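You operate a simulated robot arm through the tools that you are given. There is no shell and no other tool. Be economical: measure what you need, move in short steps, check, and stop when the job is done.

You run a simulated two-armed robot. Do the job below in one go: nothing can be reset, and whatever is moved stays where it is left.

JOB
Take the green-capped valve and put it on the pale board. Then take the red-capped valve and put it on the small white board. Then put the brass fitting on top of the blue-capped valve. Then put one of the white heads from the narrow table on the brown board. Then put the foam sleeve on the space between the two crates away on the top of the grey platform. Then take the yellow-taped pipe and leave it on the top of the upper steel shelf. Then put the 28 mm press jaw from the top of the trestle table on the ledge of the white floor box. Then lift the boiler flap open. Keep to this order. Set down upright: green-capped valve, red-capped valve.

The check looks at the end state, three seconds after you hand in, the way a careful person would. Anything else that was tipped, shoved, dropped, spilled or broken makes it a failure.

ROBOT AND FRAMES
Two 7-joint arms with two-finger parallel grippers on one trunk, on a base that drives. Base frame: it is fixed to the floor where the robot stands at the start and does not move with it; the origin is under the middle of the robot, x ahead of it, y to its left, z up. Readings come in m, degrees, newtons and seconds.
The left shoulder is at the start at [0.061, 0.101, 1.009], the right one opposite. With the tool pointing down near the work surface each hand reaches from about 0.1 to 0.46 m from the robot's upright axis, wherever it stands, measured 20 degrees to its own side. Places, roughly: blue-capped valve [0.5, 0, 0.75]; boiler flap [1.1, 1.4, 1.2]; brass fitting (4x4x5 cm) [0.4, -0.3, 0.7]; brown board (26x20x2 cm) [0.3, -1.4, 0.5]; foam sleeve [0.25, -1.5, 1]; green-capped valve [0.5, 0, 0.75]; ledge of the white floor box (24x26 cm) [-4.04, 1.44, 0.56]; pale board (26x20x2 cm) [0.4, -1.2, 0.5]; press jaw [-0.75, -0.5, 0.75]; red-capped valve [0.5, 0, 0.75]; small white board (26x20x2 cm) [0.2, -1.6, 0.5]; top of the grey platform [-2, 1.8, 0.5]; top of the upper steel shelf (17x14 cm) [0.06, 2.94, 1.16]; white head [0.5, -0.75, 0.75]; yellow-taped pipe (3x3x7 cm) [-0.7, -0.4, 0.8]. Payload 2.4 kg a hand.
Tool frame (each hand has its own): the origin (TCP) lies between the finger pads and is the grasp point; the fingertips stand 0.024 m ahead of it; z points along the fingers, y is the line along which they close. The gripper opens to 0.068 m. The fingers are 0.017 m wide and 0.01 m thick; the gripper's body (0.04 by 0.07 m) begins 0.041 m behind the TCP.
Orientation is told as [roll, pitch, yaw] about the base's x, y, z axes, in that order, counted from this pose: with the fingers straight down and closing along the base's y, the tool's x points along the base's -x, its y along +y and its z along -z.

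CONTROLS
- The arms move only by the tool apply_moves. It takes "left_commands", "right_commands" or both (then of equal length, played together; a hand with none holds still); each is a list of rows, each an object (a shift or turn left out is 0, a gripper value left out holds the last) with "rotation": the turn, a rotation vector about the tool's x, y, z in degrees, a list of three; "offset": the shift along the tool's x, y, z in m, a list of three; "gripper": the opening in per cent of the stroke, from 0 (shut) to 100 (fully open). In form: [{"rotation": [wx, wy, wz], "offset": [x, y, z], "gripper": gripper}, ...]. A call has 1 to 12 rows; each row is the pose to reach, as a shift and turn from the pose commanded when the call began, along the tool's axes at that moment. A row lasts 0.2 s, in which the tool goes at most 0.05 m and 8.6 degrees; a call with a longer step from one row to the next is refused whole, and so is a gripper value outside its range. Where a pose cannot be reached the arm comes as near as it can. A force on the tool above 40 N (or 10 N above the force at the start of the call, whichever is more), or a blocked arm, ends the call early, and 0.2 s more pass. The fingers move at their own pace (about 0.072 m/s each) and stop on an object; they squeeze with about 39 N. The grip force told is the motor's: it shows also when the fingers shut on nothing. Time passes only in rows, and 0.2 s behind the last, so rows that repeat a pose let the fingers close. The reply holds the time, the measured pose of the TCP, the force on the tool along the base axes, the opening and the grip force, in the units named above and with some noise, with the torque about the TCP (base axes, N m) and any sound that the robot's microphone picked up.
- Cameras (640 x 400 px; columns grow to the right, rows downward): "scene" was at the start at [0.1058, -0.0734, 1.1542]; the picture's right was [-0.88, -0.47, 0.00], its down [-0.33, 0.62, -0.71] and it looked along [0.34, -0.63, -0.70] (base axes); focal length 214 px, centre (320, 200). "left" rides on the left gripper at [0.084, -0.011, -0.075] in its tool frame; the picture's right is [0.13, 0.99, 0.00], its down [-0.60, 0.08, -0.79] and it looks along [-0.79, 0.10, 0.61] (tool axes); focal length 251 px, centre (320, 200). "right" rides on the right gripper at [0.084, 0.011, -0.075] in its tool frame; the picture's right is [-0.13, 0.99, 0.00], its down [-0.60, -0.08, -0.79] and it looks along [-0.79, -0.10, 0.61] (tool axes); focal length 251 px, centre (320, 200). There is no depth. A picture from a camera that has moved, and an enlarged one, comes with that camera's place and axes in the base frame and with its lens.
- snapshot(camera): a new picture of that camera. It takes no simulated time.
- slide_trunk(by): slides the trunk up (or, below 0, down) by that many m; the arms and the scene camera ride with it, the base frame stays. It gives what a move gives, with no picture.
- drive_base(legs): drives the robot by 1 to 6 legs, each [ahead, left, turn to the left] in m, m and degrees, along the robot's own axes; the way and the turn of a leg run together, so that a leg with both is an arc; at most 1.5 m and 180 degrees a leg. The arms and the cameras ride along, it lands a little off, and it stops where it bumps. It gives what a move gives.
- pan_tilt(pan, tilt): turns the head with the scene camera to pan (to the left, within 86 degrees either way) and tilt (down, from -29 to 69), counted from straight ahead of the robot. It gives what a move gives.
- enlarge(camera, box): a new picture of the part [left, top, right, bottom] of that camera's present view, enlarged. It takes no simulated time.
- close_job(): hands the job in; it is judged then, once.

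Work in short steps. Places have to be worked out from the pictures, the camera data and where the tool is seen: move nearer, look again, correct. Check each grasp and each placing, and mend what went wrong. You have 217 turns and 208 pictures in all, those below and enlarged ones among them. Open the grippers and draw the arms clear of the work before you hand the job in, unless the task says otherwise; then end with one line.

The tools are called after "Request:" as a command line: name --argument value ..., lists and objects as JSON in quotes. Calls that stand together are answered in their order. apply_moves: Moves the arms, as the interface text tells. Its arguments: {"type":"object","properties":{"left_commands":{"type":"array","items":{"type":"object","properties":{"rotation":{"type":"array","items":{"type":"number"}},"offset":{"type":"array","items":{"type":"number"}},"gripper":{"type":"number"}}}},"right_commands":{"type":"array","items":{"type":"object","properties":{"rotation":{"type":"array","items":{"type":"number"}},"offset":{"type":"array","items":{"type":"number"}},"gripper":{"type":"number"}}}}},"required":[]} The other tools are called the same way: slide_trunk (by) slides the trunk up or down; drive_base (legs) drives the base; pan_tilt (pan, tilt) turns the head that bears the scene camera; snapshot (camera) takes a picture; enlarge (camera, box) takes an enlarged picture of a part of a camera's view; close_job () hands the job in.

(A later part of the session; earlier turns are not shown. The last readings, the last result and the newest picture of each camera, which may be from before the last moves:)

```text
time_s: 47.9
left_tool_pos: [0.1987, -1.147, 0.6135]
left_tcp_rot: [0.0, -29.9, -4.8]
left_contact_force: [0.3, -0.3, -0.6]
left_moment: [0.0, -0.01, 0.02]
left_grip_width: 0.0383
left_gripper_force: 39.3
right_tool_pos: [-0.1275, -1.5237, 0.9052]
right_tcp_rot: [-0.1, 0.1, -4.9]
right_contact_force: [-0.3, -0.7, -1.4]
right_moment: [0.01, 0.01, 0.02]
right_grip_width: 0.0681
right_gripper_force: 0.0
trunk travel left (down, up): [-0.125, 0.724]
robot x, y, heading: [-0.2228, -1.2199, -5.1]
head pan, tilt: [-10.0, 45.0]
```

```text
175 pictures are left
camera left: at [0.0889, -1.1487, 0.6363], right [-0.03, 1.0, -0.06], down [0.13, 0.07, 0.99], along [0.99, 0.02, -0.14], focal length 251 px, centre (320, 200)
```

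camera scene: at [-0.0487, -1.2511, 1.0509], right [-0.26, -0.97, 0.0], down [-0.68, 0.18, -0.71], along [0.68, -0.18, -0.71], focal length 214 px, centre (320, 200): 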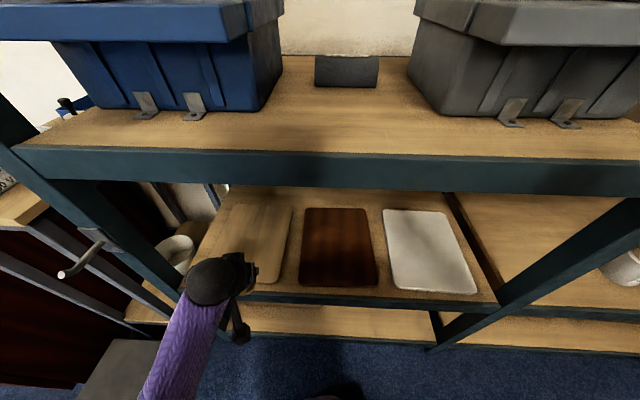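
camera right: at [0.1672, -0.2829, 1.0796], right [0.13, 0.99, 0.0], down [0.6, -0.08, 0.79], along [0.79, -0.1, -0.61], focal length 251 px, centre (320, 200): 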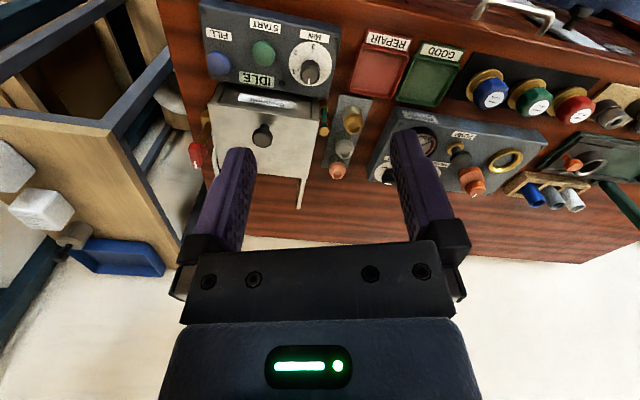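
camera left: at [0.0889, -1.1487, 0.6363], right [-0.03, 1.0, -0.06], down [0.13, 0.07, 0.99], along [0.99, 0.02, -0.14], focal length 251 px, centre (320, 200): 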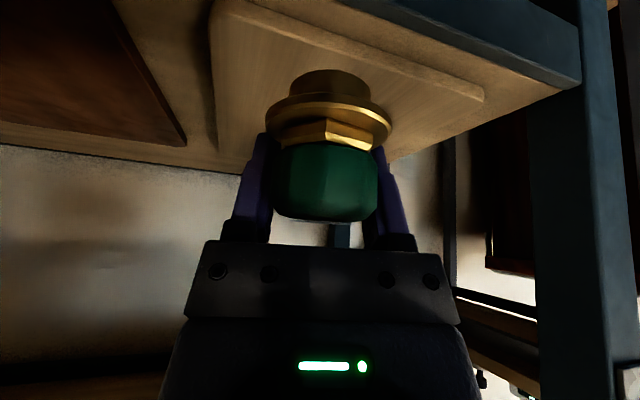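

Aligned under the beam; continue 0.10 m forward.

Request:
drive_base --legs '[[0.1, 0, 0]]'

Request:
snapshot --camera "left"

Request:
snapshot --camera "scene"

```text
time_s: 49.1
left_tool_pos: [0.2995, -1.155, 0.614]
left_tcp_rot: [0.0, -29.9, -4.7]
left_contact_force: [0.0, 0.0, -0.8]
left_moment: [0.0, -0.01, -0.03]
left_grip_width: 0.0384
left_gripper_force: 38.2
right_tool_pos: [-0.0275, -1.5329, 0.9065]
right_tcp_rot: [-0.2, -0.1, -4.8]
right_contact_force: [0.0, -0.2, 0.6]
right_moment: [-0.01, -0.01, -0.02]
right_grip_width: 0.0682
right_gripper_force: 0.0
trunk travel left (down, up): [-0.125, 0.724]
robot x, y, heading: [-0.121, -1.2289, -5.0]
head pan, tilt: [-10.0, 45.0]
```

```text
174 pictures are left
camera left: at [0.1888, -1.1568, 0.6363], right [-0.03, 1.0, -0.06], down [0.13, 0.07, 0.99], along [0.99, 0.02, -0.14], focal length 251 px, centre (320, 200)
```

left: 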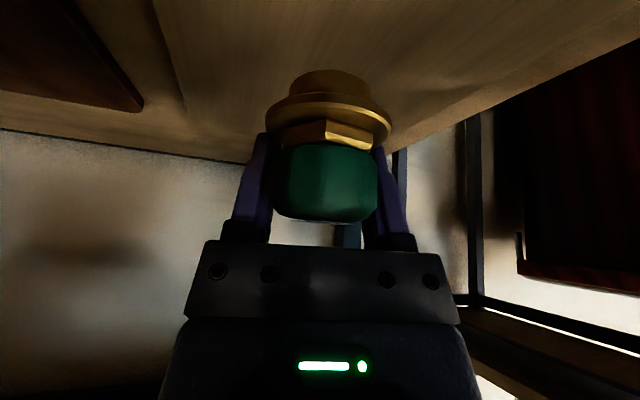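

```text
173 pictures are left
camera scene: at [0.0513, -1.2595, 1.0509], right [-0.26, -0.97, 0.0], down [-0.68, 0.18, -0.71], along [0.68, -0.18, -0.71], focal length 214 px, centre (320, 200)
```

scene: 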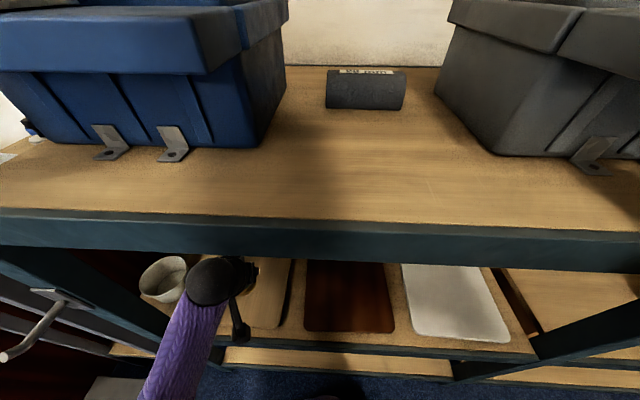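

Over the board. I lower in small steps, watching force.

Request:
apply_moves --left_commands '[{"offset": [0.01, 0, 0.0173]}, {"offset": [0.0175, 0, 0.0303]}, {"offset": [0.02, 0, 0.0346]}, {"offset": [0.0215, 0, 0.0372]}]'

Request:
snapshot --camera "left"

```text
time_s: 50.1
left_tool_pos: [0.2986, -1.1529, 0.5723]
left_tcp_rot: [0.0, -30.0, -4.6]
left_contact_force: [-0.1, 0.3, -1.5]
left_moment: [0.02, -0.01, 0.04]
left_grip_width: 0.0382
left_gripper_force: 39.7
right_tool_pos: [-0.0285, -1.5333, 0.905]
right_tcp_rot: [0.0, -0.1, -4.9]
right_contact_force: [-1.0, 0.1, 0.6]
right_moment: [0.01, 0.02, -0.02]
right_grip_width: 0.0679
right_gripper_force: 0.1
trunk travel left (down, up): [-0.125, 0.724]
robot x, y, heading: [-0.1254, -1.2321, -4.9]
head pan, tilt: [-10.0, 45.0]
```

```text
172 pictures are left
camera left: at [0.1883, -1.1567, 0.5932], right [-0.03, 1.0, -0.06], down [0.13, 0.07, 0.99], along [0.99, 0.02, -0.14], focal length 251 px, centre (320, 200)
```

left: 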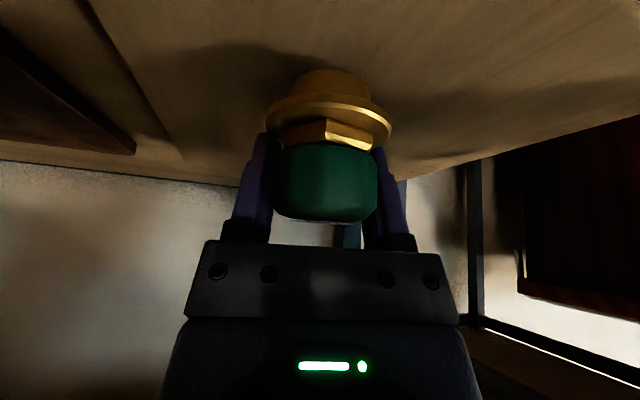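

No contact yet. Continue in 2–3 mm steps.

Request:
apply_moves --left_commands '[{"offset": [0.0015, 0, 0.0026]}, {"offset": [0.003, 0, 0.0052]}, {"offset": [0.0045, 0, 0.0078]}, {"offset": [0.006, 0, 0.0104]}]'

```text
time_s: 51.1
left_tool_pos: [0.2985, -1.1546, 0.5622]
left_tcp_rot: [0.1, -30.5, -4.5]
left_contact_force: [2.8, 3.3, 38.2]
left_moment: [0.14, 0.2, -0.25]
left_grip_width: 0.0387
left_gripper_force: 38.8
right_tool_pos: [-0.0292, -1.5324, 0.9062]
right_tcp_rot: [-0.1, -0.2, -4.8]
right_contact_force: [-0.2, 0.3, -0.4]
right_moment: [0.03, -0.02, -0.01]
right_grip_width: 0.0678
right_gripper_force: 0.0
trunk travel left (down, up): [-0.125, 0.724]
robot x, y, heading: [-0.1243, -1.2253, -5.1]
head pan, tilt: [-10.0, 45.0]
```

Contact at z≈0.562 with 38 N. I ease up 2 mm, open, and back out along the tool axis.

Request:
apply_moves --left_commands '[{"offset": [-0.0012, 0, -0.0022]}, {"offset": [-0.0012, 0, -0.0022], "gripper": 40}, {"offset": [-0.0012, 0, -0.0022], "gripper": 90}, {"offset": [-0.0012, 0, -0.0022], "gripper": 90}]'

Request:
snapshot --camera "left"

```text
time_s: 52.1
left_tool_pos: [0.299, -1.1549, 0.5602]
left_tcp_rot: [0.0, -29.8, -4.6]
left_contact_force: [-1.0, -0.1, 0.2]
left_moment: [-0.02, 0.03, -0.01]
left_grip_width: 0.0614
left_gripper_force: 0.1
right_tool_pos: [-0.0274, -1.5328, 0.9048]
right_tcp_rot: [0.0, 0.0, -4.9]
right_contact_force: [0.2, 0.6, -0.4]
right_moment: [0.03, -0.01, 0.01]
right_grip_width: 0.0678
right_gripper_force: 0.1
trunk travel left (down, up): [-0.125, 0.724]
robot x, y, heading: [-0.1216, -1.2294, -4.9]
head pan, tilt: [-10.0, 45.0]
```

```text
171 pictures are left
camera left: at [0.1882, -1.1571, 0.5835], right [-0.03, 1.0, -0.06], down [0.14, 0.07, 0.99], along [0.99, 0.02, -0.14], focal length 251 px, centre (320, 200)
```

left: 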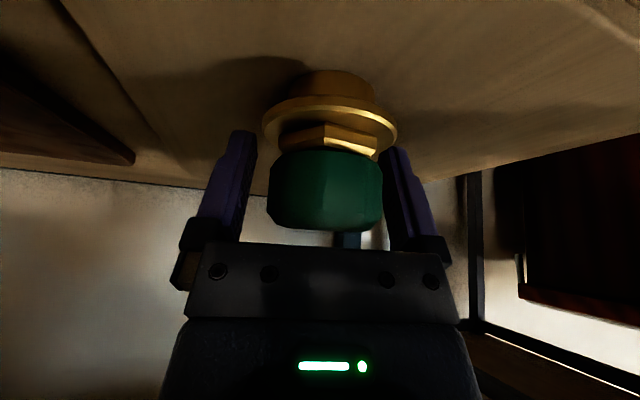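

Upright and released. Withdraw 0.045 m along the axis, then drive back 0.3 m and look.

Request:
apply_moves --left_commands '[{"offset": [0, 0, -0.015]}, {"offset": [0, 0, -0.03]}, {"offset": [0, 0, -0.045]}, {"offset": [0, 0, -0.045], "gripper": 100}]'

Request:
drive_base --legs '[[-0.33, 0, 0]]'

Request:
enlarge --camera "scene" --box '[200, 110, 440, 260]'

```text
time_s: 53.1
left_tool_pos: [0.2772, -1.1506, 0.6015]
left_tcp_rot: [0.0, -29.8, -4.8]
left_contact_force: [-0.6, -0.1, -0.5]
left_moment: [0.0, 0.03, -0.03]
left_grip_width: 0.0681
left_gripper_force: 0.1
right_tool_pos: [-0.0276, -1.5324, 0.9061]
right_tcp_rot: [-0.1, 0.0, -4.8]
right_contact_force: [0.8, 0.4, 0.1]
right_moment: [-0.01, -0.02, 0.0]
right_grip_width: 0.0681
right_gripper_force: 0.1
trunk travel left (down, up): [-0.125, 0.724]
robot x, y, heading: [-0.124, -1.231, -4.8]
head pan, tilt: [-10.0, 45.0]
```

```text
time_s: 55.2
left_tool_pos: [-0.0536, -1.1239, 0.6012]
left_tcp_rot: [0.0, -29.9, -4.6]
left_contact_force: [0.7, -0.5, 0.1]
left_moment: [-0.01, 0.04, -0.01]
left_grip_width: 0.068
left_gripper_force: 0.2
right_tool_pos: [-0.3586, -1.5054, 0.9062]
right_tcp_rot: [-0.1, 0.0, -4.8]
right_contact_force: [-0.4, 0.2, 0.0]
right_moment: [-0.05, 0.02, 0.0]
right_grip_width: 0.0679
right_gripper_force: 0.1
trunk travel left (down, up): [-0.125, 0.724]
robot x, y, heading: [-0.4546, -1.2021, -4.7]
head pan, tilt: [-10.0, 45.0]
```

```text
2.67 times, centred on (320, 185) of scene
camera zoom: at [-0.2797, -1.2313, 1.0509], right [-0.26, -0.97, 0.0], down [-0.68, 0.18, -0.71], along [0.68, -0.18, -0.71], focal length 572 px, centre (320, 240)
```

zoom: 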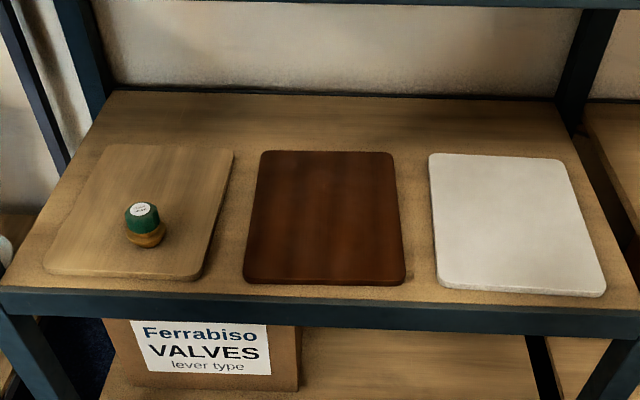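

Green valve stands upright on the pale board. Now back for red: raise arm and trunk to the transit pose and retrace the route to the bench.

Request:
apply_moves --left_commands '[{"offset": [-0.02, 0, -0.0346]}, {"offset": [-0.04, 0, -0.069]}, {"offset": [-0.06, 0, -0.104]}, {"offset": [-0.08, 0, -0.139]}, {"offset": [-0.1, 0, -0.173], "gripper": 90}]'

Request:
slide_trunk --by 0.3

Request:
drive_base --legs '[[0, 0.18, -15.8], [0, 0.6, 0], [0, 0.55, 0], [0.05, 0, 0]]'

Request:
pan_tilt --pan 10 --tilt 55

Request:
snapshot --camera "scene"

Request:
snapshot --camera "left"

```text
time_s: 56.1
left_tool_pos: [-0.0468, -1.1195, 0.7283]
left_tcp_rot: [0.5, -31.9, -3.4]
left_contact_force: [14.3, 7.4, -4.8]
left_moment: [-0.05, -0.35, -0.75]
left_grip_width: 0.068
left_gripper_force: 0.2
left hand out of reach, approached as far as the arm can: row 4
right_tool_pos: [-0.3587, -1.5025, 0.9055]
right_tcp_rot: [-0.1, 0.0, -4.8]
right_contact_force: [0.8, 0.1, -0.1]
right_moment: [0.01, 0.0, 0.03]
right_grip_width: 0.0681
right_gripper_force: 0.1
trunk travel left (down, up): [-0.125, 0.724]
robot x, y, heading: [-0.4537, -1.2024, -5.0]
head pan, tilt: [-10.0, 45.0]
stopped in row 4 (left hand): the force on the tool passed its limit at 134 N (the readings are from after the stop); the commanded pose is now the measured one
```

```text
time_s: 59.1
left_tool_pos: [-0.0484, -1.1214, 1.0278]
left_tcp_rot: [0.4, -31.6, -3.4]
left_contact_force: [-0.1, 0.2, 0.1]
left_moment: [0.04, 0.01, 0.02]
left_grip_width: 0.068
left_gripper_force: 0.1
right_tool_pos: [-0.3584, -1.5037, 1.2051]
right_tcp_rot: [-0.1, -0.1, -4.8]
right_contact_force: [0.4, -0.2, 0.2]
right_moment: [-0.03, 0.01, -0.01]
right_grip_width: 0.068
right_gripper_force: 0.0
trunk travel left (down, up): [-0.425, 0.424]
robot x, y, heading: [-0.453, -1.2008, -5.0]
head pan, tilt: [-10.0, 45.0]
```

```text
time_s: 66.9
left_tool_pos: [0.4573, -0.0184, 1.0267]
left_tcp_rot: [0.3, -31.5, -19.9]
left_contact_force: [-0.4, -1.2, -0.3]
left_moment: [0.0, 0.02, -0.01]
left_grip_width: 0.0681
left_gripper_force: 0.1
right_tool_pos: [0.05, -0.2973, 1.2056]
right_tcp_rot: [0.0, 0.1, -21.5]
right_contact_force: [0.0, -0.6, -0.6]
right_moment: [0.02, 0.0, 0.02]
right_grip_width: 0.0682
right_gripper_force: 0.0
trunk travel left (down, up): [-0.425, 0.424]
robot x, y, heading: [0.0434, 0.0224, -21.7]
head pan, tilt: [-10.0, 45.0]
```

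```text
time_s: 67.7
left_tool_pos: [0.457, -0.0179, 1.0272]
left_tcp_rot: [0.1, -31.7, -19.9]
left_contact_force: [0.4, 0.4, -1.1]
left_moment: [0.02, 0.02, 0.04]
left_grip_width: 0.0681
left_gripper_force: 0.2
right_tool_pos: [0.0483, -0.2962, 1.2053]
right_tcp_rot: [-0.1, 0.0, -21.5]
right_contact_force: [-0.5, -0.8, -0.5]
right_moment: [-0.03, 0.02, 0.02]
right_grip_width: 0.0678
right_gripper_force: 0.1
trunk travel left (down, up): [-0.425, 0.424]
robot x, y, heading: [0.0486, 0.023, -21.5]
head pan, tilt: [10.0, 55.0]
```

```text
169 pictures are left
camera scene: at [0.1429, -0.0042, 1.3422], right [-0.2, -0.98, 0.0], down [-0.8, 0.16, -0.57], along [0.56, -0.12, -0.82], focal length 214 px, centre (320, 200)
```

scene: 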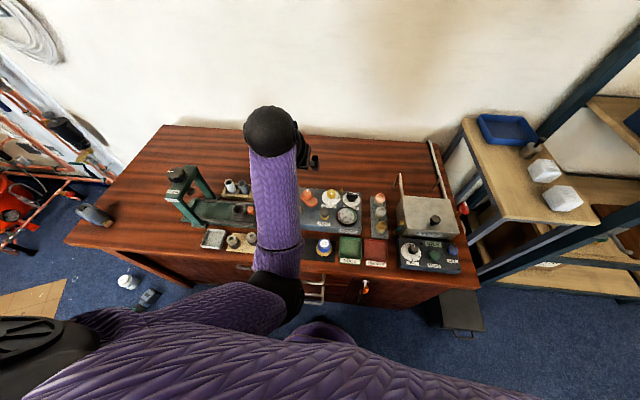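

```text
168 pictures are left
camera left: at [0.3488, 0.0085, 1.0462], right [0.23, 0.97, -0.06], down [0.12, 0.04, 0.99], along [0.97, -0.24, -0.11], focal length 251 px, centre (320, 200)
```

left: 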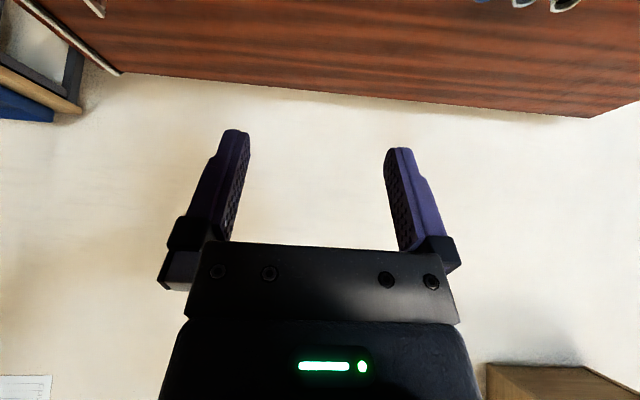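

The arm hit its own reach limit on the raise; harmless. Now adjust base: back 0.06, left 0.04, and lower the trunk 0.15.

Request:
drive_base --legs '[[-0.06, 0.04, 1.2]]'

Request:
slide_trunk --by -0.15

Request:
snapshot --camera "scene"

Request:
snapshot --camera "left"

```text
time_s: 68.8
left_tool_pos: [0.4122, 0.0518, 1.0273]
left_tcp_rot: [0.2, -31.6, -18.7]
left_contact_force: [0.3, -0.8, -0.4]
left_moment: [-0.04, 0.02, -0.01]
left_grip_width: 0.068
left_gripper_force: 0.0
right_tool_pos: [0.0128, -0.2351, 1.2063]
right_tcp_rot: [-0.2, 0.0, -20.3]
right_contact_force: [-0.7, 0.4, -0.3]
right_moment: [-0.04, 0.01, -0.02]
right_grip_width: 0.0683
right_gripper_force: 0.2
trunk travel left (down, up): [-0.425, 0.424]
robot x, y, heading: [0.0017, 0.0827, -20.3]
head pan, tilt: [10.0, 55.0]
```

```text
time_s: 70.5
left_tool_pos: [0.4132, 0.0505, 0.8774]
left_tcp_rot: [0.2, -31.6, -18.9]
left_contact_force: [0.4, -0.8, -0.7]
left_moment: [-0.04, 0.0, -0.01]
left_grip_width: 0.0678
left_gripper_force: 0.2
right_tool_pos: [0.0125, -0.2365, 1.0541]
right_tcp_rot: [-0.1, 0.0, -20.3]
right_contact_force: [0.3, -0.9, -0.1]
right_moment: [0.03, -0.04, 0.0]
right_grip_width: 0.0683
right_gripper_force: 0.1
trunk travel left (down, up): [-0.275, 0.574]
robot x, y, heading: [0.0018, 0.0804, -20.4]
head pan, tilt: [10.0, 55.0]
```

```text
167 pictures are left
camera scene: at [0.1238, 0.0485, 1.1908], right [-0.18, -0.98, 0.0], down [-0.81, 0.15, -0.57], along [0.56, -0.1, -0.82], focal length 214 px, centre (320, 200)
```

scene: 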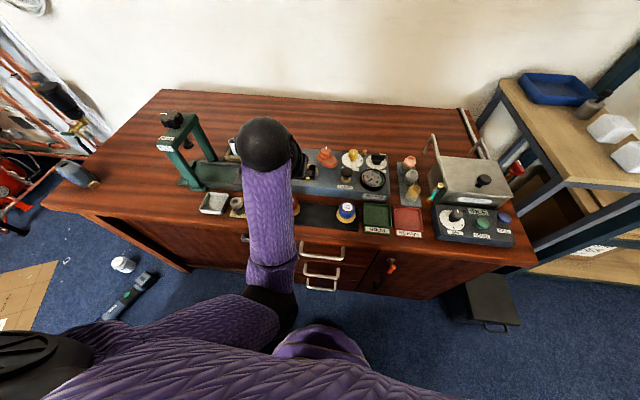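

```text
166 pictures are left
camera left: at [0.3053, 0.0742, 0.8964], right [0.21, 0.97, -0.06], down [0.12, 0.04, 0.99], along [0.97, -0.22, -0.11], focal length 251 px, centre (320, 200)
```

left: 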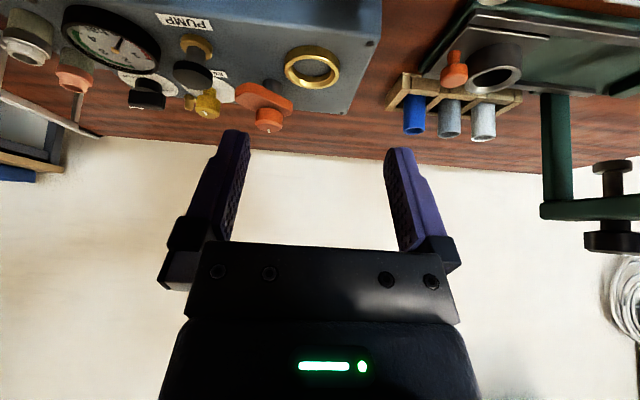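

Hand at (0.413, 0.051, 0.877). I move it to 0.14 m before the red valve along the approach axis and look.

Request:
apply_moves --left_commands '[{"offset": [0.028, 0.015, -0.004], "gripper": 90}, {"offset": [0.057, 0.029, -0.008]}, {"offset": [0.057, 0.029, -0.008]}]'

Request:
snapshot --camera "left"

```text
time_s: 71.3
left_tool_pos: [0.3737, 0.0954, 0.8545]
left_tcp_rot: [0.3, -31.6, -18.7]
left_contact_force: [-0.2, 1.3, -0.6]
left_moment: [0.0, 0.01, 0.01]
left_grip_width: 0.0608
left_gripper_force: 0.0
right_tool_pos: [0.0113, -0.2359, 1.0564]
right_tcp_rot: [0.0, 0.0, -20.3]
right_contact_force: [0.0, 0.0, 0.1]
right_moment: [-0.02, 0.01, 0.01]
right_grip_width: 0.0678
right_gripper_force: 0.1
trunk travel left (down, up): [-0.275, 0.574]
robot x, y, heading: [0.0023, 0.0788, -20.5]
head pan, tilt: [10.0, 55.0]
```

```text
165 pictures are left
camera left: at [0.2658, 0.1182, 0.8725], right [0.21, 0.97, -0.06], down [0.12, 0.04, 0.99], along [0.97, -0.22, -0.11], focal length 251 px, centre (320, 200)
```

left: 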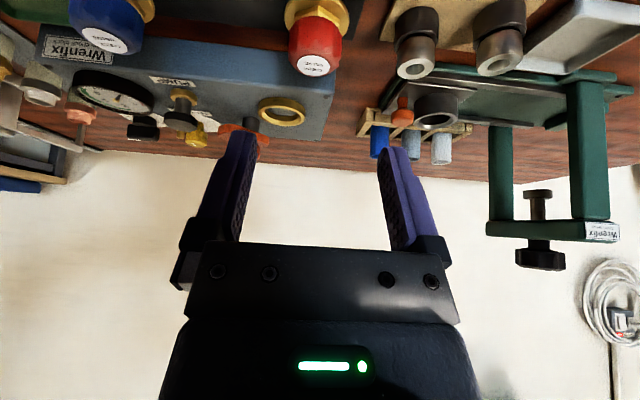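

Aligned within 5 mm. Advance 0.14 m with the correction and close.

Request:
apply_moves --left_commands '[{"offset": [0, -0.005, 0.045]}, {"offset": [0, -0.005, 0.085]}, {"offset": [0, -0.005, 0.115]}, {"offset": [0, -0.005, 0.139]}, {"offset": [0, -0.005, 0.139]}, {"offset": [0, -0.005, 0.139], "gripper": 0}, {"offset": [0, -0.005, 0.139], "gripper": 0}, {"offset": [0, -0.005, 0.139], "gripper": 0}]'

Request:
snapshot --camera "left"

```text
time_s: 73.1
left_tool_pos: [0.4427, 0.0666, 0.7345]
left_tcp_rot: [0.2, -31.6, -18.8]
left_contact_force: [-0.6, 0.0, -0.3]
left_moment: [0.03, 0.01, -0.02]
left_grip_width: 0.0446
left_gripper_force: 38.8
right_tool_pos: [0.0126, -0.2365, 1.0558]
right_tcp_rot: [-0.2, 0.0, -20.3]
right_contact_force: [1.0, 0.3, -0.4]
right_moment: [0.03, -0.01, 0.0]
right_grip_width: 0.0678
right_gripper_force: 0.0
trunk travel left (down, up): [-0.275, 0.574]
robot x, y, heading: [0.0016, 0.0856, -20.2]
head pan, tilt: [10.0, 55.0]
```

```text
164 pictures are left
camera left: at [0.3343, 0.091, 0.7532], right [0.21, 0.97, -0.06], down [0.12, 0.04, 0.99], along [0.97, -0.22, -0.11], focal length 251 px, centre (320, 200)
```

left: 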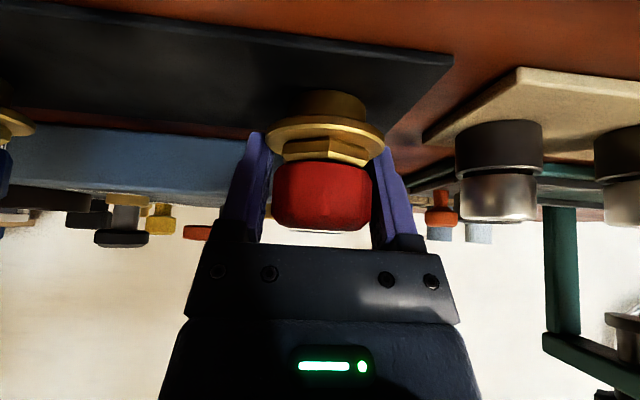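

Red gripped. Lift 0.17 m, raise the trunk 0.2 m for transit.

Request:
apply_moves --left_commands '[{"offset": [-0.01, 0, -0.017]}, {"offset": [-0.03, 0, -0.05]}, {"offset": [-0.05, 0, -0.083]}, {"offset": [-0.07, 0, -0.116]}, {"offset": [-0.088, 0, -0.145]}]'

Request:
slide_trunk --by 0.15

Request:
snapshot --camera "left"

Request:
snapshot --camera "scene"

```text
time_s: 74.4
left_tool_pos: [0.4427, 0.0657, 0.9051]
left_tcp_rot: [-0.5, -32.7, -17.7]
left_contact_force: [13.2, -4.7, -3.4]
left_moment: [0.04, -0.06, 0.49]
left_grip_width: 0.045
left_gripper_force: 39.3
right_tool_pos: [0.0131, -0.2358, 1.0566]
right_tcp_rot: [-0.2, 0.0, -20.4]
right_contact_force: [0.8, 0.3, 0.3]
right_moment: [-0.05, -0.02, 0.02]
right_grip_width: 0.068
right_gripper_force: 0.0
trunk travel left (down, up): [-0.275, 0.574]
robot x, y, heading: [0.0007, 0.0829, -20.7]
head pan, tilt: [10.0, 55.0]
stopped in row 5 (left hand): the force on the tool passed its limit at 90 N (the readings are from after the stop); the commanded pose is now the measured one
```

```text
time_s: 76.1
left_tool_pos: [0.443, 0.0666, 1.0562]
left_tcp_rot: [-0.3, -32.6, -17.6]
left_contact_force: [0.5, 0.1, -0.5]
left_moment: [-0.01, -0.01, 0.0]
left_grip_width: 0.0452
left_gripper_force: 39.2
right_tool_pos: [0.0124, -0.2362, 1.2056]
right_tcp_rot: [0.0, 0.1, -20.3]
right_contact_force: [1.1, 0.5, 0.9]
right_moment: [0.0, 0.01, -0.01]
right_grip_width: 0.068
right_gripper_force: 0.1
trunk travel left (down, up): [-0.425, 0.424]
robot x, y, heading: [-0.0004, 0.0794, -20.4]
head pan, tilt: [10.0, 55.0]
```

```text
163 pictures are left
camera left: at [0.3329, 0.0885, 1.0722], right [0.2, 0.98, -0.08], down [0.1, 0.06, 0.99], along [0.97, -0.21, -0.09], focal length 251 px, centre (320, 200)
```

left: 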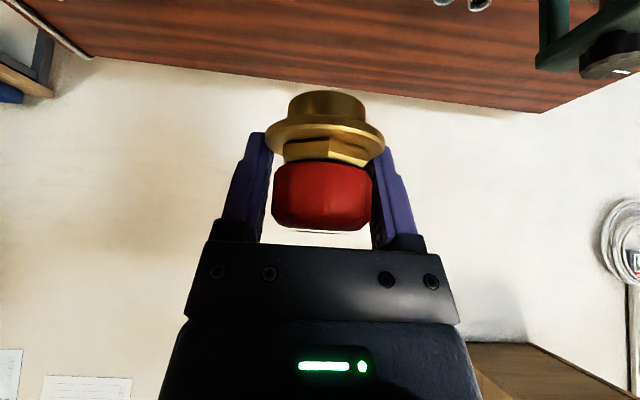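

```text
162 pictures are left
camera scene: at [0.1, 0.0574, 1.3421], right [-0.18, -0.98, 0.0], down [-0.81, 0.15, -0.57], along [0.56, -0.1, -0.82], focal length 214 px, centre (320, 200)
```

scene: 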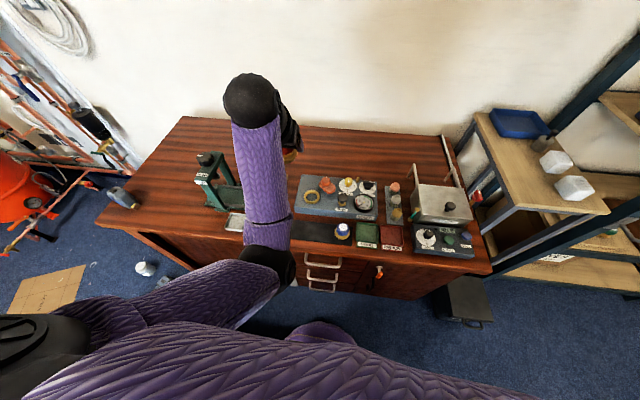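

Held. (The arm limit near the top of its range gave the spike.) Now drive to the stage point in front of the white board.

Request:
drive_base --legs '[[-0.08, 0, 0], [0, -0.75, 0], [0, -0.8, -4.6]]'

Request:
pan_tilt --pan 0 --tilt 45

Request:
snapshot --camera "scene"

```text
time_s: 84.7
left_tool_pos: [-0.1964, -1.3832, 1.0558]
left_tcp_rot: [-0.4, -32.6, -21.8]
left_contact_force: [-0.2, 0.2, -1.2]
left_moment: [-0.02, -0.04, 0.04]
left_grip_width: 0.0446
left_gripper_force: 38.7
right_tool_pos: [-0.647, -1.6555, 1.2048]
right_tcp_rot: [-0.1, 0.0, -24.3]
right_contact_force: [0.4, 0.3, -0.4]
right_moment: [0.02, -0.03, 0.04]
right_grip_width: 0.0679
right_gripper_force: 0.2
trunk travel left (down, up): [-0.425, 0.424]
robot x, y, heading: [-0.6384, -1.3369, -24.3]
head pan, tilt: [10.0, 55.0]
```

```text
time_s: 85.5
left_tool_pos: [-0.1959, -1.3831, 1.0553]
left_tcp_rot: [-0.4, -32.6, -21.8]
left_contact_force: [0.3, -1.0, -1.0]
left_moment: [-0.01, -0.01, 0.03]
left_grip_width: 0.0446
left_gripper_force: 39.3
right_tool_pos: [-0.6456, -1.6547, 1.2053]
right_tcp_rot: [0.0, 0.0, -24.3]
right_contact_force: [0.2, 0.0, 0.2]
right_moment: [0.01, 0.01, -0.02]
right_grip_width: 0.068
right_gripper_force: 0.1
trunk travel left (down, up): [-0.425, 0.424]
robot x, y, heading: [-0.6329, -1.3372, -24.5]
head pan, tilt: [0.0, 45.0]
```

```text
161 pictures are left
camera scene: at [-0.5335, -1.3834, 1.3555], right [-0.41, -0.91, 0.0], down [-0.64, 0.29, -0.71], along [0.64, -0.29, -0.71], focal length 214 px, centre (320, 200)
```

scene: 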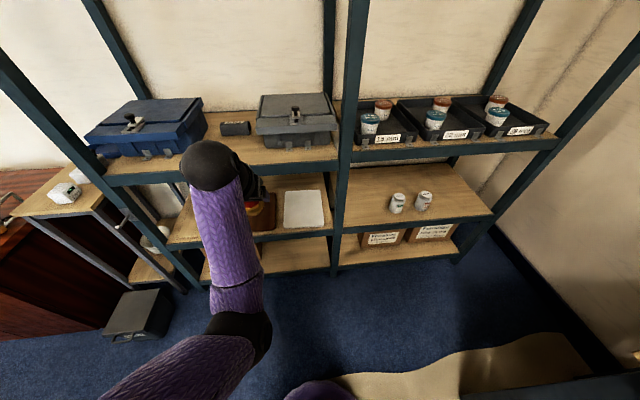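

Lower the arm 0.14 m (restoring tilt to 31.6°) and the trunk 0.3 m, then move partly in.

Request:
apply_moves --left_commands '[{"offset": [0.02, 0, 0.03]}, {"rotation": [0, 1, 0], "offset": [0.04, 0, 0.06]}, {"rotation": [0, 1, 0], "offset": [0.06, 0, 0.094]}, {"rotation": [0, 1, 0], "offset": [0.0755, 0, 0.118]}, {"rotation": [0, 1, 0], "offset": [0.0755, 0, 0.118]}]'

Request:
slide_trunk --by -0.3

Request:
snapshot --camera "scene"

```text
time_s: 86.7
left_tool_pos: [-0.1953, -1.3833, 0.9159]
left_tcp_rot: [-0.5, -31.6, -21.8]
left_contact_force: [-0.5, 0.6, -0.5]
left_moment: [0.0, -0.01, 0.02]
left_grip_width: 0.0447
left_gripper_force: 38.9
right_tool_pos: [-0.6457, -1.654, 1.2055]
right_tcp_rot: [-0.1, -0.1, -24.3]
right_contact_force: [0.4, 0.2, 0.2]
right_moment: [-0.02, -0.02, 0.02]
right_grip_width: 0.068
right_gripper_force: 0.1
trunk travel left (down, up): [-0.425, 0.424]
robot x, y, heading: [-0.6346, -1.3391, -24.4]
head pan, tilt: [0.0, 45.0]
```

```text
time_s: 89.7
left_tool_pos: [-0.1965, -1.3832, 0.6154]
left_tcp_rot: [-0.4, -31.7, -21.8]
left_contact_force: [0.6, 0.7, -0.4]
left_moment: [0.03, 0.01, -0.02]
left_grip_width: 0.0443
left_gripper_force: 39.1
right_tool_pos: [-0.6458, -1.6541, 0.9069]
right_tcp_rot: [-0.2, 0.0, -24.3]
right_contact_force: [1.0, -0.8, 0.3]
right_moment: [-0.01, -0.01, 0.0]
right_grip_width: 0.068
right_gripper_force: 0.0
trunk travel left (down, up): [-0.125, 0.724]
robot x, y, heading: [-0.6381, -1.3348, -24.7]
head pan, tilt: [0.0, 45.0]
```

```text
160 pictures are left
camera scene: at [-0.4733, -1.4108, 1.0509], right [-0.41, -0.91, 0.0], down [-0.64, 0.29, -0.71], along [0.64, -0.29, -0.71], focal length 214 px, centre (320, 200)
```

scene: 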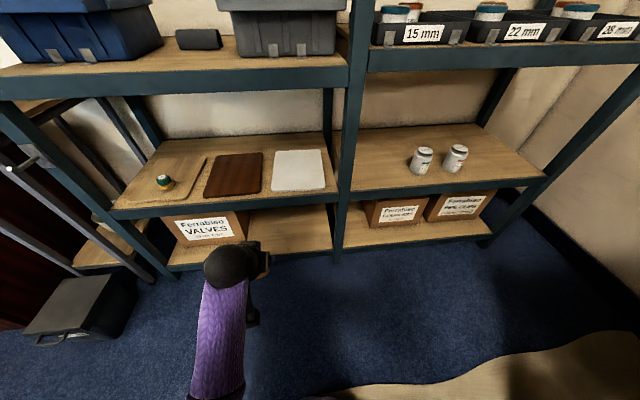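

White board confirmed (centre ≈ (0.198, -1.617)). Target drop (0.16, -1.58). Drive in 0.28 m with a 0.03 m right shift, then check.

Request:
drive_base --legs '[[0, -0.031, 0], [0.28, 0, 0]]'

Request:
snapshot --camera "scene"

Request:
snapshot --camera "left"

```text
time_s: 92.1
left_tool_pos: [0.0471, -1.5259, 0.6166]
left_tcp_rot: [-0.4, -31.6, -21.5]
left_contact_force: [0.3, -0.5, -1.7]
left_moment: [0.01, -0.02, 0.05]
left_grip_width: 0.0442
left_gripper_force: 38.9
right_tool_pos: [-0.4013, -1.799, 0.9053]
right_tcp_rot: [-0.1, 0.0, -24.1]
right_contact_force: [-0.1, -0.2, -0.7]
right_moment: [-0.02, -0.03, 0.02]
right_grip_width: 0.0681
right_gripper_force: 0.1
trunk travel left (down, up): [-0.125, 0.724]
robot x, y, heading: [-0.3914, -1.4796, -24.2]
head pan, tilt: [0.0, 45.0]
```

```text
159 pictures are left
camera scene: at [-0.2298, -1.5533, 1.0509], right [-0.41, -0.91, 0.0], down [-0.65, 0.29, -0.71], along [0.65, -0.29, -0.71], focal length 214 px, centre (320, 200)
```

scene: 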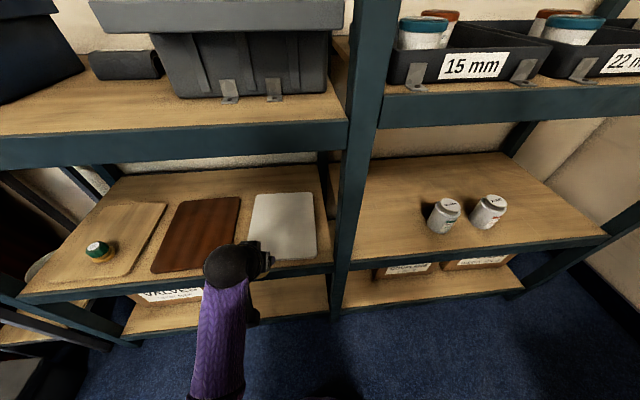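

```text
158 pictures are left
camera left: at [-0.06, -1.4959, 0.6343], right [0.27, 0.96, -0.07], down [0.12, 0.04, 0.99], along [0.96, -0.27, -0.11], focal length 251 px, centre (320, 200)
```

left: 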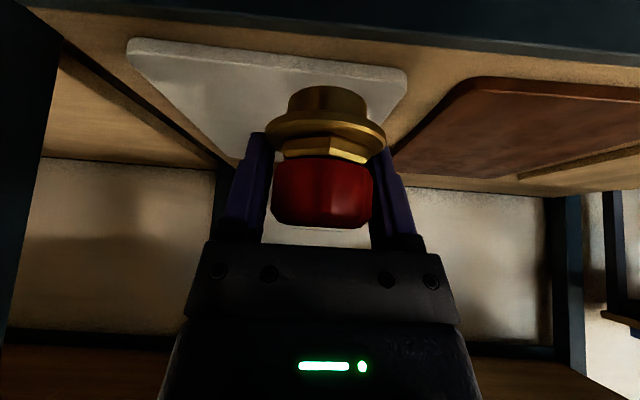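

Good alignment; drive the final 0.13 m.

Request:
drive_base --legs '[[0.13, -0.005, 0]]'

Request:
snapshot --camera "left"

Request:
snapshot --camera "scene"

```text
time_s: 93.3
left_tool_pos: [0.1637, -1.5846, 0.6155]
left_tcp_rot: [-0.4, -31.6, -21.5]
left_contact_force: [-0.6, -0.3, -1.2]
left_moment: [0.01, 0.01, -0.04]
left_grip_width: 0.0439
left_gripper_force: 39.0
right_tool_pos: [-0.2827, -1.8567, 0.9058]
right_tcp_rot: [-0.1, 0.0, -24.1]
right_contact_force: [0.3, 0.0, -0.2]
right_moment: [0.01, 0.01, -0.03]
right_grip_width: 0.0679
right_gripper_force: 0.0
trunk travel left (down, up): [-0.125, 0.724]
robot x, y, heading: [-0.2732, -1.5418, -23.8]
head pan, tilt: [0.0, 45.0]
```

```text
157 pictures are left
camera left: at [0.0576, -1.554, 0.6342], right [0.27, 0.96, -0.07], down [0.12, 0.04, 0.99], along [0.96, -0.27, -0.11], focal length 251 px, centre (320, 200)
```

left: 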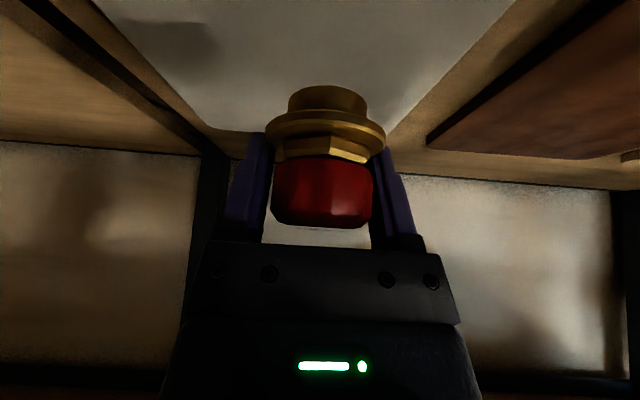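

```text
156 pictures are left
camera scene: at [-0.1122, -1.6114, 1.0509], right [-0.41, -0.91, 0.0], down [-0.65, 0.29, -0.71], along [0.65, -0.29, -0.71], focal length 214 px, centre (320, 200)
```

scene: 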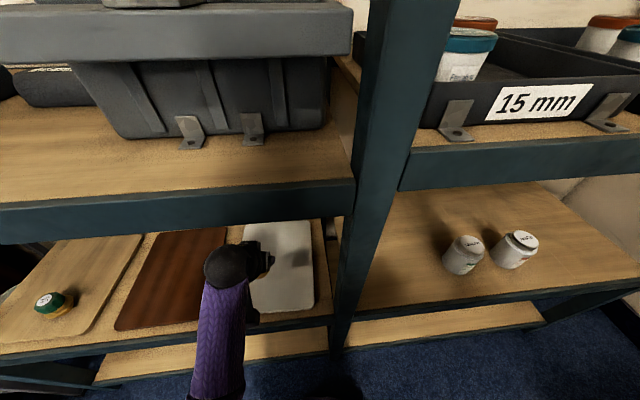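

Over the white board. Lower, slowly at the end.

Request:
apply_moves --left_commands '[{"offset": [0.0105, 0, 0.017]}, {"offset": [0.019, 0, 0.031]}, {"offset": [0.0236, 0, 0.0383]}, {"offset": [0.0252, 0, 0.0409]}, {"offset": [0.0267, 0, 0.0435]}, {"offset": [0.0278, 0, 0.0452]}]'

Request:
snapshot --camera "left"

```text
time_s: 94.8
left_tool_pos: [0.164, -1.5846, 0.5634]
left_tcp_rot: [-0.5, -31.7, -21.4]
left_contact_force: [-0.8, 0.5, 7.3]
left_moment: [0.1, 0.12, 0.03]
left_grip_width: 0.0441
left_gripper_force: 38.9
right_tool_pos: [-0.2838, -1.857, 0.9059]
right_tcp_rot: [0.0, 0.0, -24.1]
right_contact_force: [0.3, 0.8, -0.8]
right_moment: [-0.02, 0.01, 0.0]
right_grip_width: 0.068
right_gripper_force: 0.1
trunk travel left (down, up): [-0.125, 0.724]
robot x, y, heading: [-0.2779, -1.5402, -24.2]
head pan, tilt: [0.0, 45.0]
```

```text
155 pictures are left
camera left: at [0.0578, -1.5544, 0.5816], right [0.27, 0.96, -0.07], down [0.12, 0.04, 0.99], along [0.96, -0.27, -0.1], focal length 251 px, centre (320, 200)
```

left: 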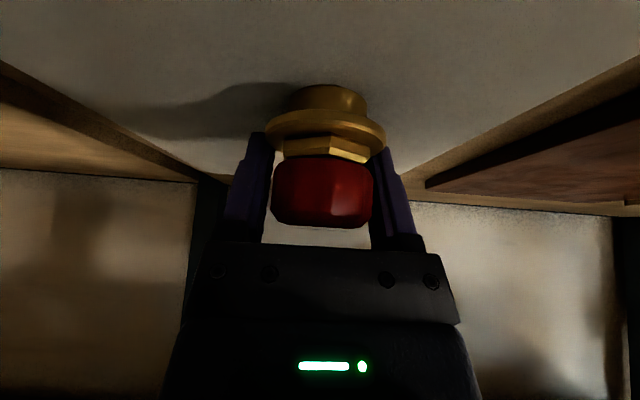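

Light contact (7 N). One more millimetre, then open and withdraw along the axis.

Request:
apply_moves --left_commands '[{"offset": [0.0004, 0, 0.0006]}, {"offset": [0.0004, 0, 0.0006], "gripper": 40}, {"offset": [0.0004, 0, 0.0006], "gripper": 90}, {"offset": [0.0004, 0, 0.0006], "gripper": 95}, {"offset": [0, 0, -0.015]}, {"offset": [0, 0, -0.03]}, {"offset": [0, 0, -0.045]}]'

Request:
snapshot --camera "left"

Request:
drive_base --legs '[[-0.33, 0, 0]]'

Request:
enlarge --camera "scene" --box '[100, 100, 420, 300]'

```text
time_s: 96.3
left_tool_pos: [0.1426, -1.5743, 0.6008]
left_tcp_rot: [-0.5, -31.6, -21.5]
left_contact_force: [-0.6, -0.1, 0.8]
left_moment: [0.02, -0.01, 0.04]
left_grip_width: 0.0646
left_gripper_force: 0.0
right_tool_pos: [-0.2843, -1.8561, 0.9057]
right_tcp_rot: [-0.1, 0.0, -24.1]
right_contact_force: [-1.0, 1.1, 0.2]
right_moment: [-0.02, 0.04, 0.0]
right_grip_width: 0.0681
right_gripper_force: 0.0
trunk travel left (down, up): [-0.125, 0.724]
robot x, y, heading: [-0.2782, -1.5359, -24.3]
head pan, tilt: [0.0, 45.0]
```

```text
154 pictures are left
camera left: at [0.0358, -1.5449, 0.6195], right [0.27, 0.96, -0.07], down [0.12, 0.04, 0.99], along [0.96, -0.27, -0.11], focal length 251 px, centre (320, 200)
```

left: 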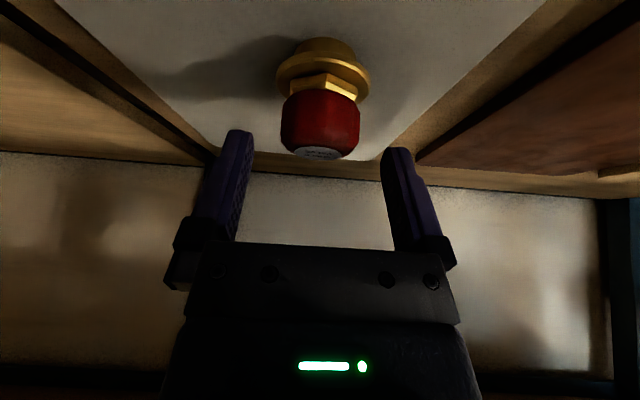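

```text
time_s: 98.5
left_tool_pos: [-0.1632, -1.4356, 0.6012]
left_tcp_rot: [-0.4, -31.5, -21.2]
left_contact_force: [-0.7, 1.3, -0.1]
left_moment: [-0.02, -0.02, 0.01]
left_grip_width: 0.0645
left_gripper_force: 0.1
right_tool_pos: [-0.5879, -1.7205, 0.9061]
right_tcp_rot: [-0.1, 0.1, -23.7]
right_contact_force: [0.1, 0.1, -0.3]
right_moment: [0.01, 0.0, -0.02]
right_grip_width: 0.068
right_gripper_force: 0.1
trunk travel left (down, up): [-0.125, 0.724]
robot x, y, heading: [-0.5832, -1.4046, -23.9]
head pan, tilt: [0.0, 45.0]
```

```text
2.00 times, centred on (260, 200) of scene
camera zoom: at [-0.4179, -1.4743, 1.0509], right [-0.4, -0.92, 0.0], down [-0.65, 0.29, -0.71], along [0.65, -0.29, -0.71], focal length 429 px, centre (440, 200)
```

zoom: 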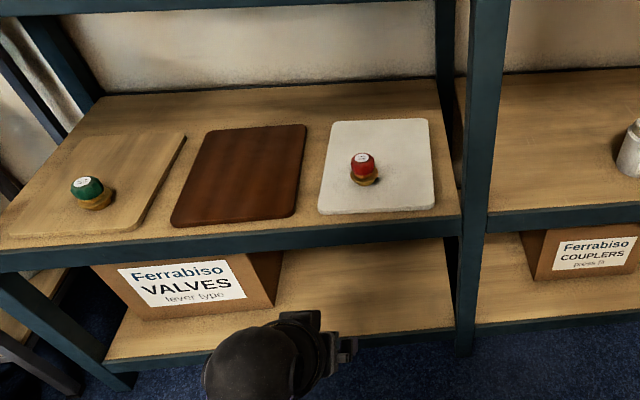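

Both valves stand upright on their boards. Next the brass fitting: raise arm and trunk, drive back to the bench (placing myself a bit more to the right for the left hand).

Request:
apply_moves --left_commands '[{"offset": [-0.02, 0, -0.032]}, {"offset": [-0.04, 0, -0.065]}, {"offset": [-0.057, 0, -0.093]}, {"offset": [-0.068, 0, -0.111]}]'

Request:
slide_trunk --by 0.3

Request:
drive_base --legs '[[0, 0.65, 3.9], [0, 0.72, 0], [0.06, 0, 0]]'

Request:
pan_tilt --pan 0 --tilt 55

Request:
snapshot --camera "scene"

```text
time_s: 99.5
left_tool_pos: [-0.161, -1.4343, 0.7226]
left_tcp_rot: [-1.0, -32.5, -20.0]
left_contact_force: [4.6, -3.7, -1.3]
left_moment: [0.04, 0.01, 0.39]
left_grip_width: 0.0643
left_gripper_force: 0.0
right_tool_pos: [-0.5878, -1.7195, 0.906]
right_tcp_rot: [-0.1, -0.1, -23.6]
right_contact_force: [0.1, 0.3, 0.4]
right_moment: [-0.01, 0.01, -0.01]
right_grip_width: 0.0681
right_gripper_force: 0.0
trunk travel left (down, up): [-0.125, 0.724]
robot x, y, heading: [-0.5802, -1.4067, -23.7]
head pan, tilt: [0.0, 45.0]
stopped in row 4 (left hand): the force on the tool passed its limit at 68 N (the readings are from after the stop); the commanded pose is now the measured one
```

```text
time_s: 102.5
left_tool_pos: [-0.1619, -1.4358, 1.023]
left_tcp_rot: [-1.0, -32.5, -20.2]
left_contact_force: [-0.3, 0.0, -0.1]
left_moment: [0.01, 0.0, 0.0]
left_grip_width: 0.0646
left_gripper_force: 0.1
right_tool_pos: [-0.5881, -1.7189, 1.2057]
right_tcp_rot: [-0.1, -0.1, -23.7]
right_contact_force: [-1.6, 0.3, 0.2]
right_moment: [0.0, 0.01, -0.02]
right_grip_width: 0.0678
right_gripper_force: 0.1
trunk travel left (down, up): [-0.425, 0.424]
robot x, y, heading: [-0.5806, -1.4046, -23.9]
head pan, tilt: [0.0, 45.0]
```

```text
time_s: 110.2
left_tool_pos: [0.3788, -0.1463, 1.0243]
left_tcp_rot: [-1.0, -32.5, -16.2]
left_contact_force: [-1.3, 0.7, -0.2]
left_moment: [-0.01, -0.03, 0.02]
left_grip_width: 0.0649
left_gripper_force: 0.0
right_tool_pos: [-0.0262, -0.461, 1.2047]
right_tcp_rot: [-0.2, 0.0, -19.8]
right_contact_force: [0.5, 0.6, 0.1]
right_moment: [-0.04, -0.03, -0.03]
right_grip_width: 0.0679
right_gripper_force: 0.0
trunk travel left (down, up): [-0.425, 0.424]
robot x, y, heading: [-0.0423, -0.1425, -19.8]
head pan, tilt: [0.0, 45.0]
```

```text
time_s: 111.0
left_tool_pos: [0.3787, -0.1475, 1.0254]
left_tcp_rot: [-1.0, -32.5, -16.2]
left_contact_force: [0.1, 0.4, 0.3]
left_moment: [-0.01, 0.03, -0.02]
left_grip_width: 0.0648
left_gripper_force: 0.0
right_tool_pos: [-0.0275, -0.4606, 1.2054]
right_tcp_rot: [0.0, -0.1, -19.7]
right_contact_force: [0.1, 1.2, -0.1]
right_moment: [0.05, -0.01, 0.03]
right_grip_width: 0.0678
right_gripper_force: 0.1
trunk travel left (down, up): [-0.425, 0.424]
robot x, y, heading: [-0.0409, -0.1409, -19.9]
head pan, tilt: [0.0, 55.0]
```

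```text
152 pictures are left
camera scene: at [0.0552, -0.1776, 1.3422], right [-0.34, -0.94, 0.0], down [-0.77, 0.28, -0.57], along [0.54, -0.19, -0.82], focal length 214 px, centre (320, 200)
```

scene: 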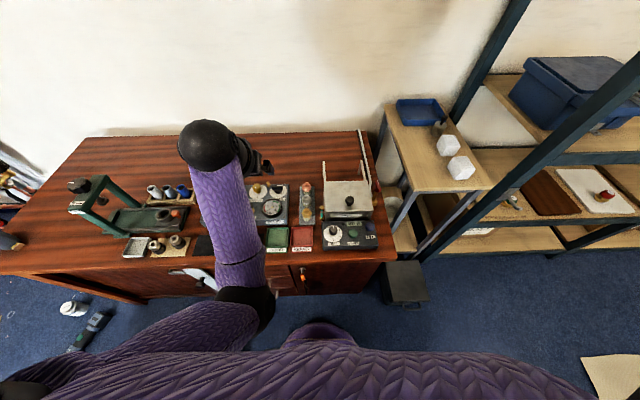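

Zoom on the rack and the blue valve region.

Request:
enlarge --camera "scene" --box '[230, 160, 390, 260]'

Request:
snapshot --camera "left"

```text
4.00 times, centred on (310, 210) of scene
camera zoom: at [0.0552, -0.1776, 1.3422], right [-0.34, -0.94, 0.0], down [-0.77, 0.28, -0.57], along [0.54, -0.19, -0.82], focal length 858 px, centre (360, 160)
```

zoom: 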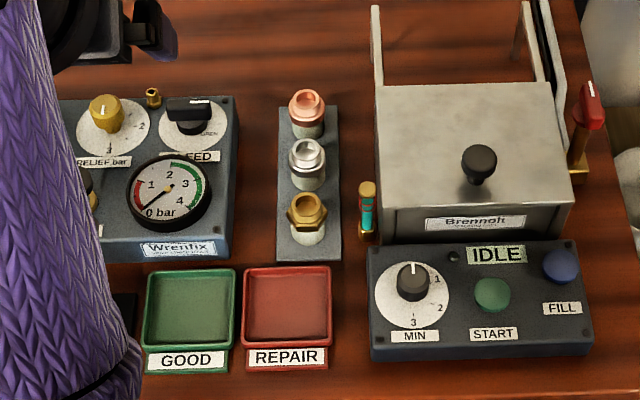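

```text
150 pictures are left
camera left: at [0.27, -0.1253, 1.0403], right [0.18, 0.98, -0.08], down [0.11, 0.07, 0.99], along [0.98, -0.19, -0.09], focal length 251 px, centre (320, 200)
```

left: 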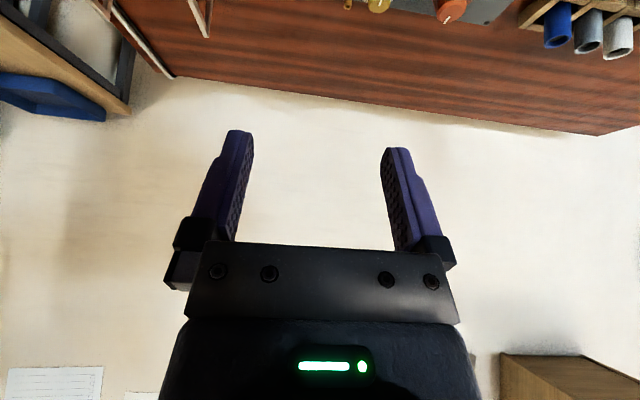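

Brass fitting top ≈ (0.415, -0.26, ~0.755), a glass/tube piece stands 4.8 cm to its right, so I'll open to 75 %. Move base fwd 0.03/right 0.04, lower the trunk 0.12.

Request:
drive_base --legs '[[0.03, -0.04, 0]]'

Request:
slide_trunk --by -0.14

Request:
snapshot --camera "left"

Request:
enlarge --camera "scene" --box '[200, 120, 400, 245]'

```text
time_s: 111.9
left_tool_pos: [0.3941, -0.1926, 1.0238]
left_tcp_rot: [-1.0, -32.4, -16.2]
left_contact_force: [0.2, -0.3, -0.4]
left_moment: [0.01, -0.01, -0.02]
left_grip_width: 0.0646
left_gripper_force: 0.1
right_tool_pos: [-0.0121, -0.5085, 1.2051]
right_tcp_rot: [-0.1, 0.0, -19.8]
right_contact_force: [0.5, -0.4, -0.3]
right_moment: [0.0, 0.0, 0.0]
right_grip_width: 0.068
right_gripper_force: 0.0
trunk travel left (down, up): [-0.425, 0.424]
robot x, y, heading: [-0.0265, -0.1875, -19.8]
head pan, tilt: [0.0, 55.0]
```

```text
time_s: 113.5
left_tool_pos: [0.3943, -0.1919, 0.8848]
left_tcp_rot: [-1.1, -32.5, -16.2]
left_contact_force: [-0.2, -1.1, -0.2]
left_moment: [0.0, 0.01, 0.03]
left_grip_width: 0.0644
left_gripper_force: 0.1
right_tool_pos: [-0.0116, -0.5058, 1.0658]
right_tcp_rot: [-0.1, 0.1, -19.8]
right_contact_force: [-0.2, 0.9, 0.0]
right_moment: [0.01, 0.02, -0.01]
right_grip_width: 0.068
right_gripper_force: 0.1
trunk travel left (down, up): [-0.285, 0.564]
robot x, y, heading: [-0.0257, -0.1934, -20.0]
head pan, tilt: [0.0, 55.0]
```

```text
149 pictures are left
camera left: at [0.2848, -0.172, 0.9005], right [0.18, 0.98, -0.08], down [0.11, 0.07, 0.99], along [0.98, -0.19, -0.09], focal length 251 px, centre (320, 200)
```

left: 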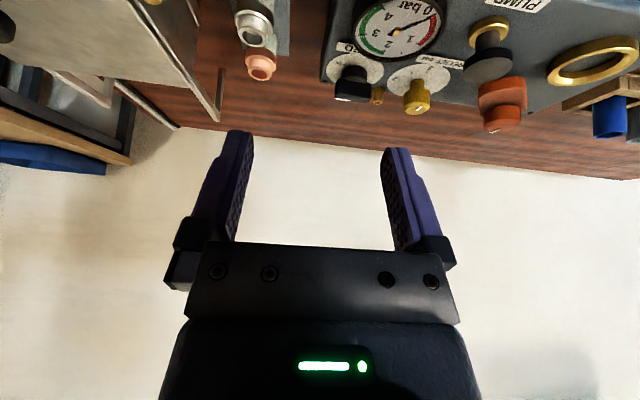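

```text
3.20 times, centred on (300, 182) of scene
camera zoom: at [0.0921, -0.2323, 1.201], right [-0.34, -0.94, 0.0], down [-0.77, 0.28, -0.57], along [0.54, -0.19, -0.82], focal length 686 px, centre (384, 256)
```

zoom: 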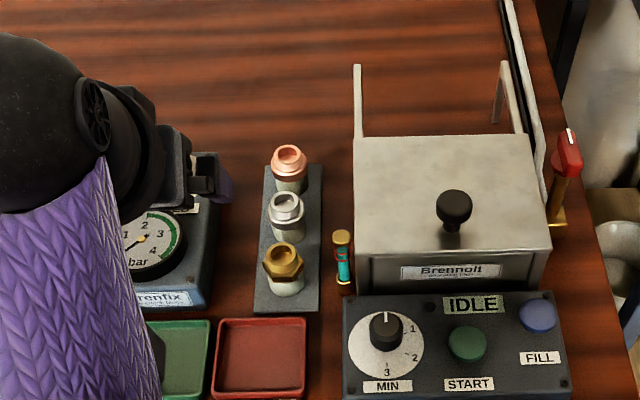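

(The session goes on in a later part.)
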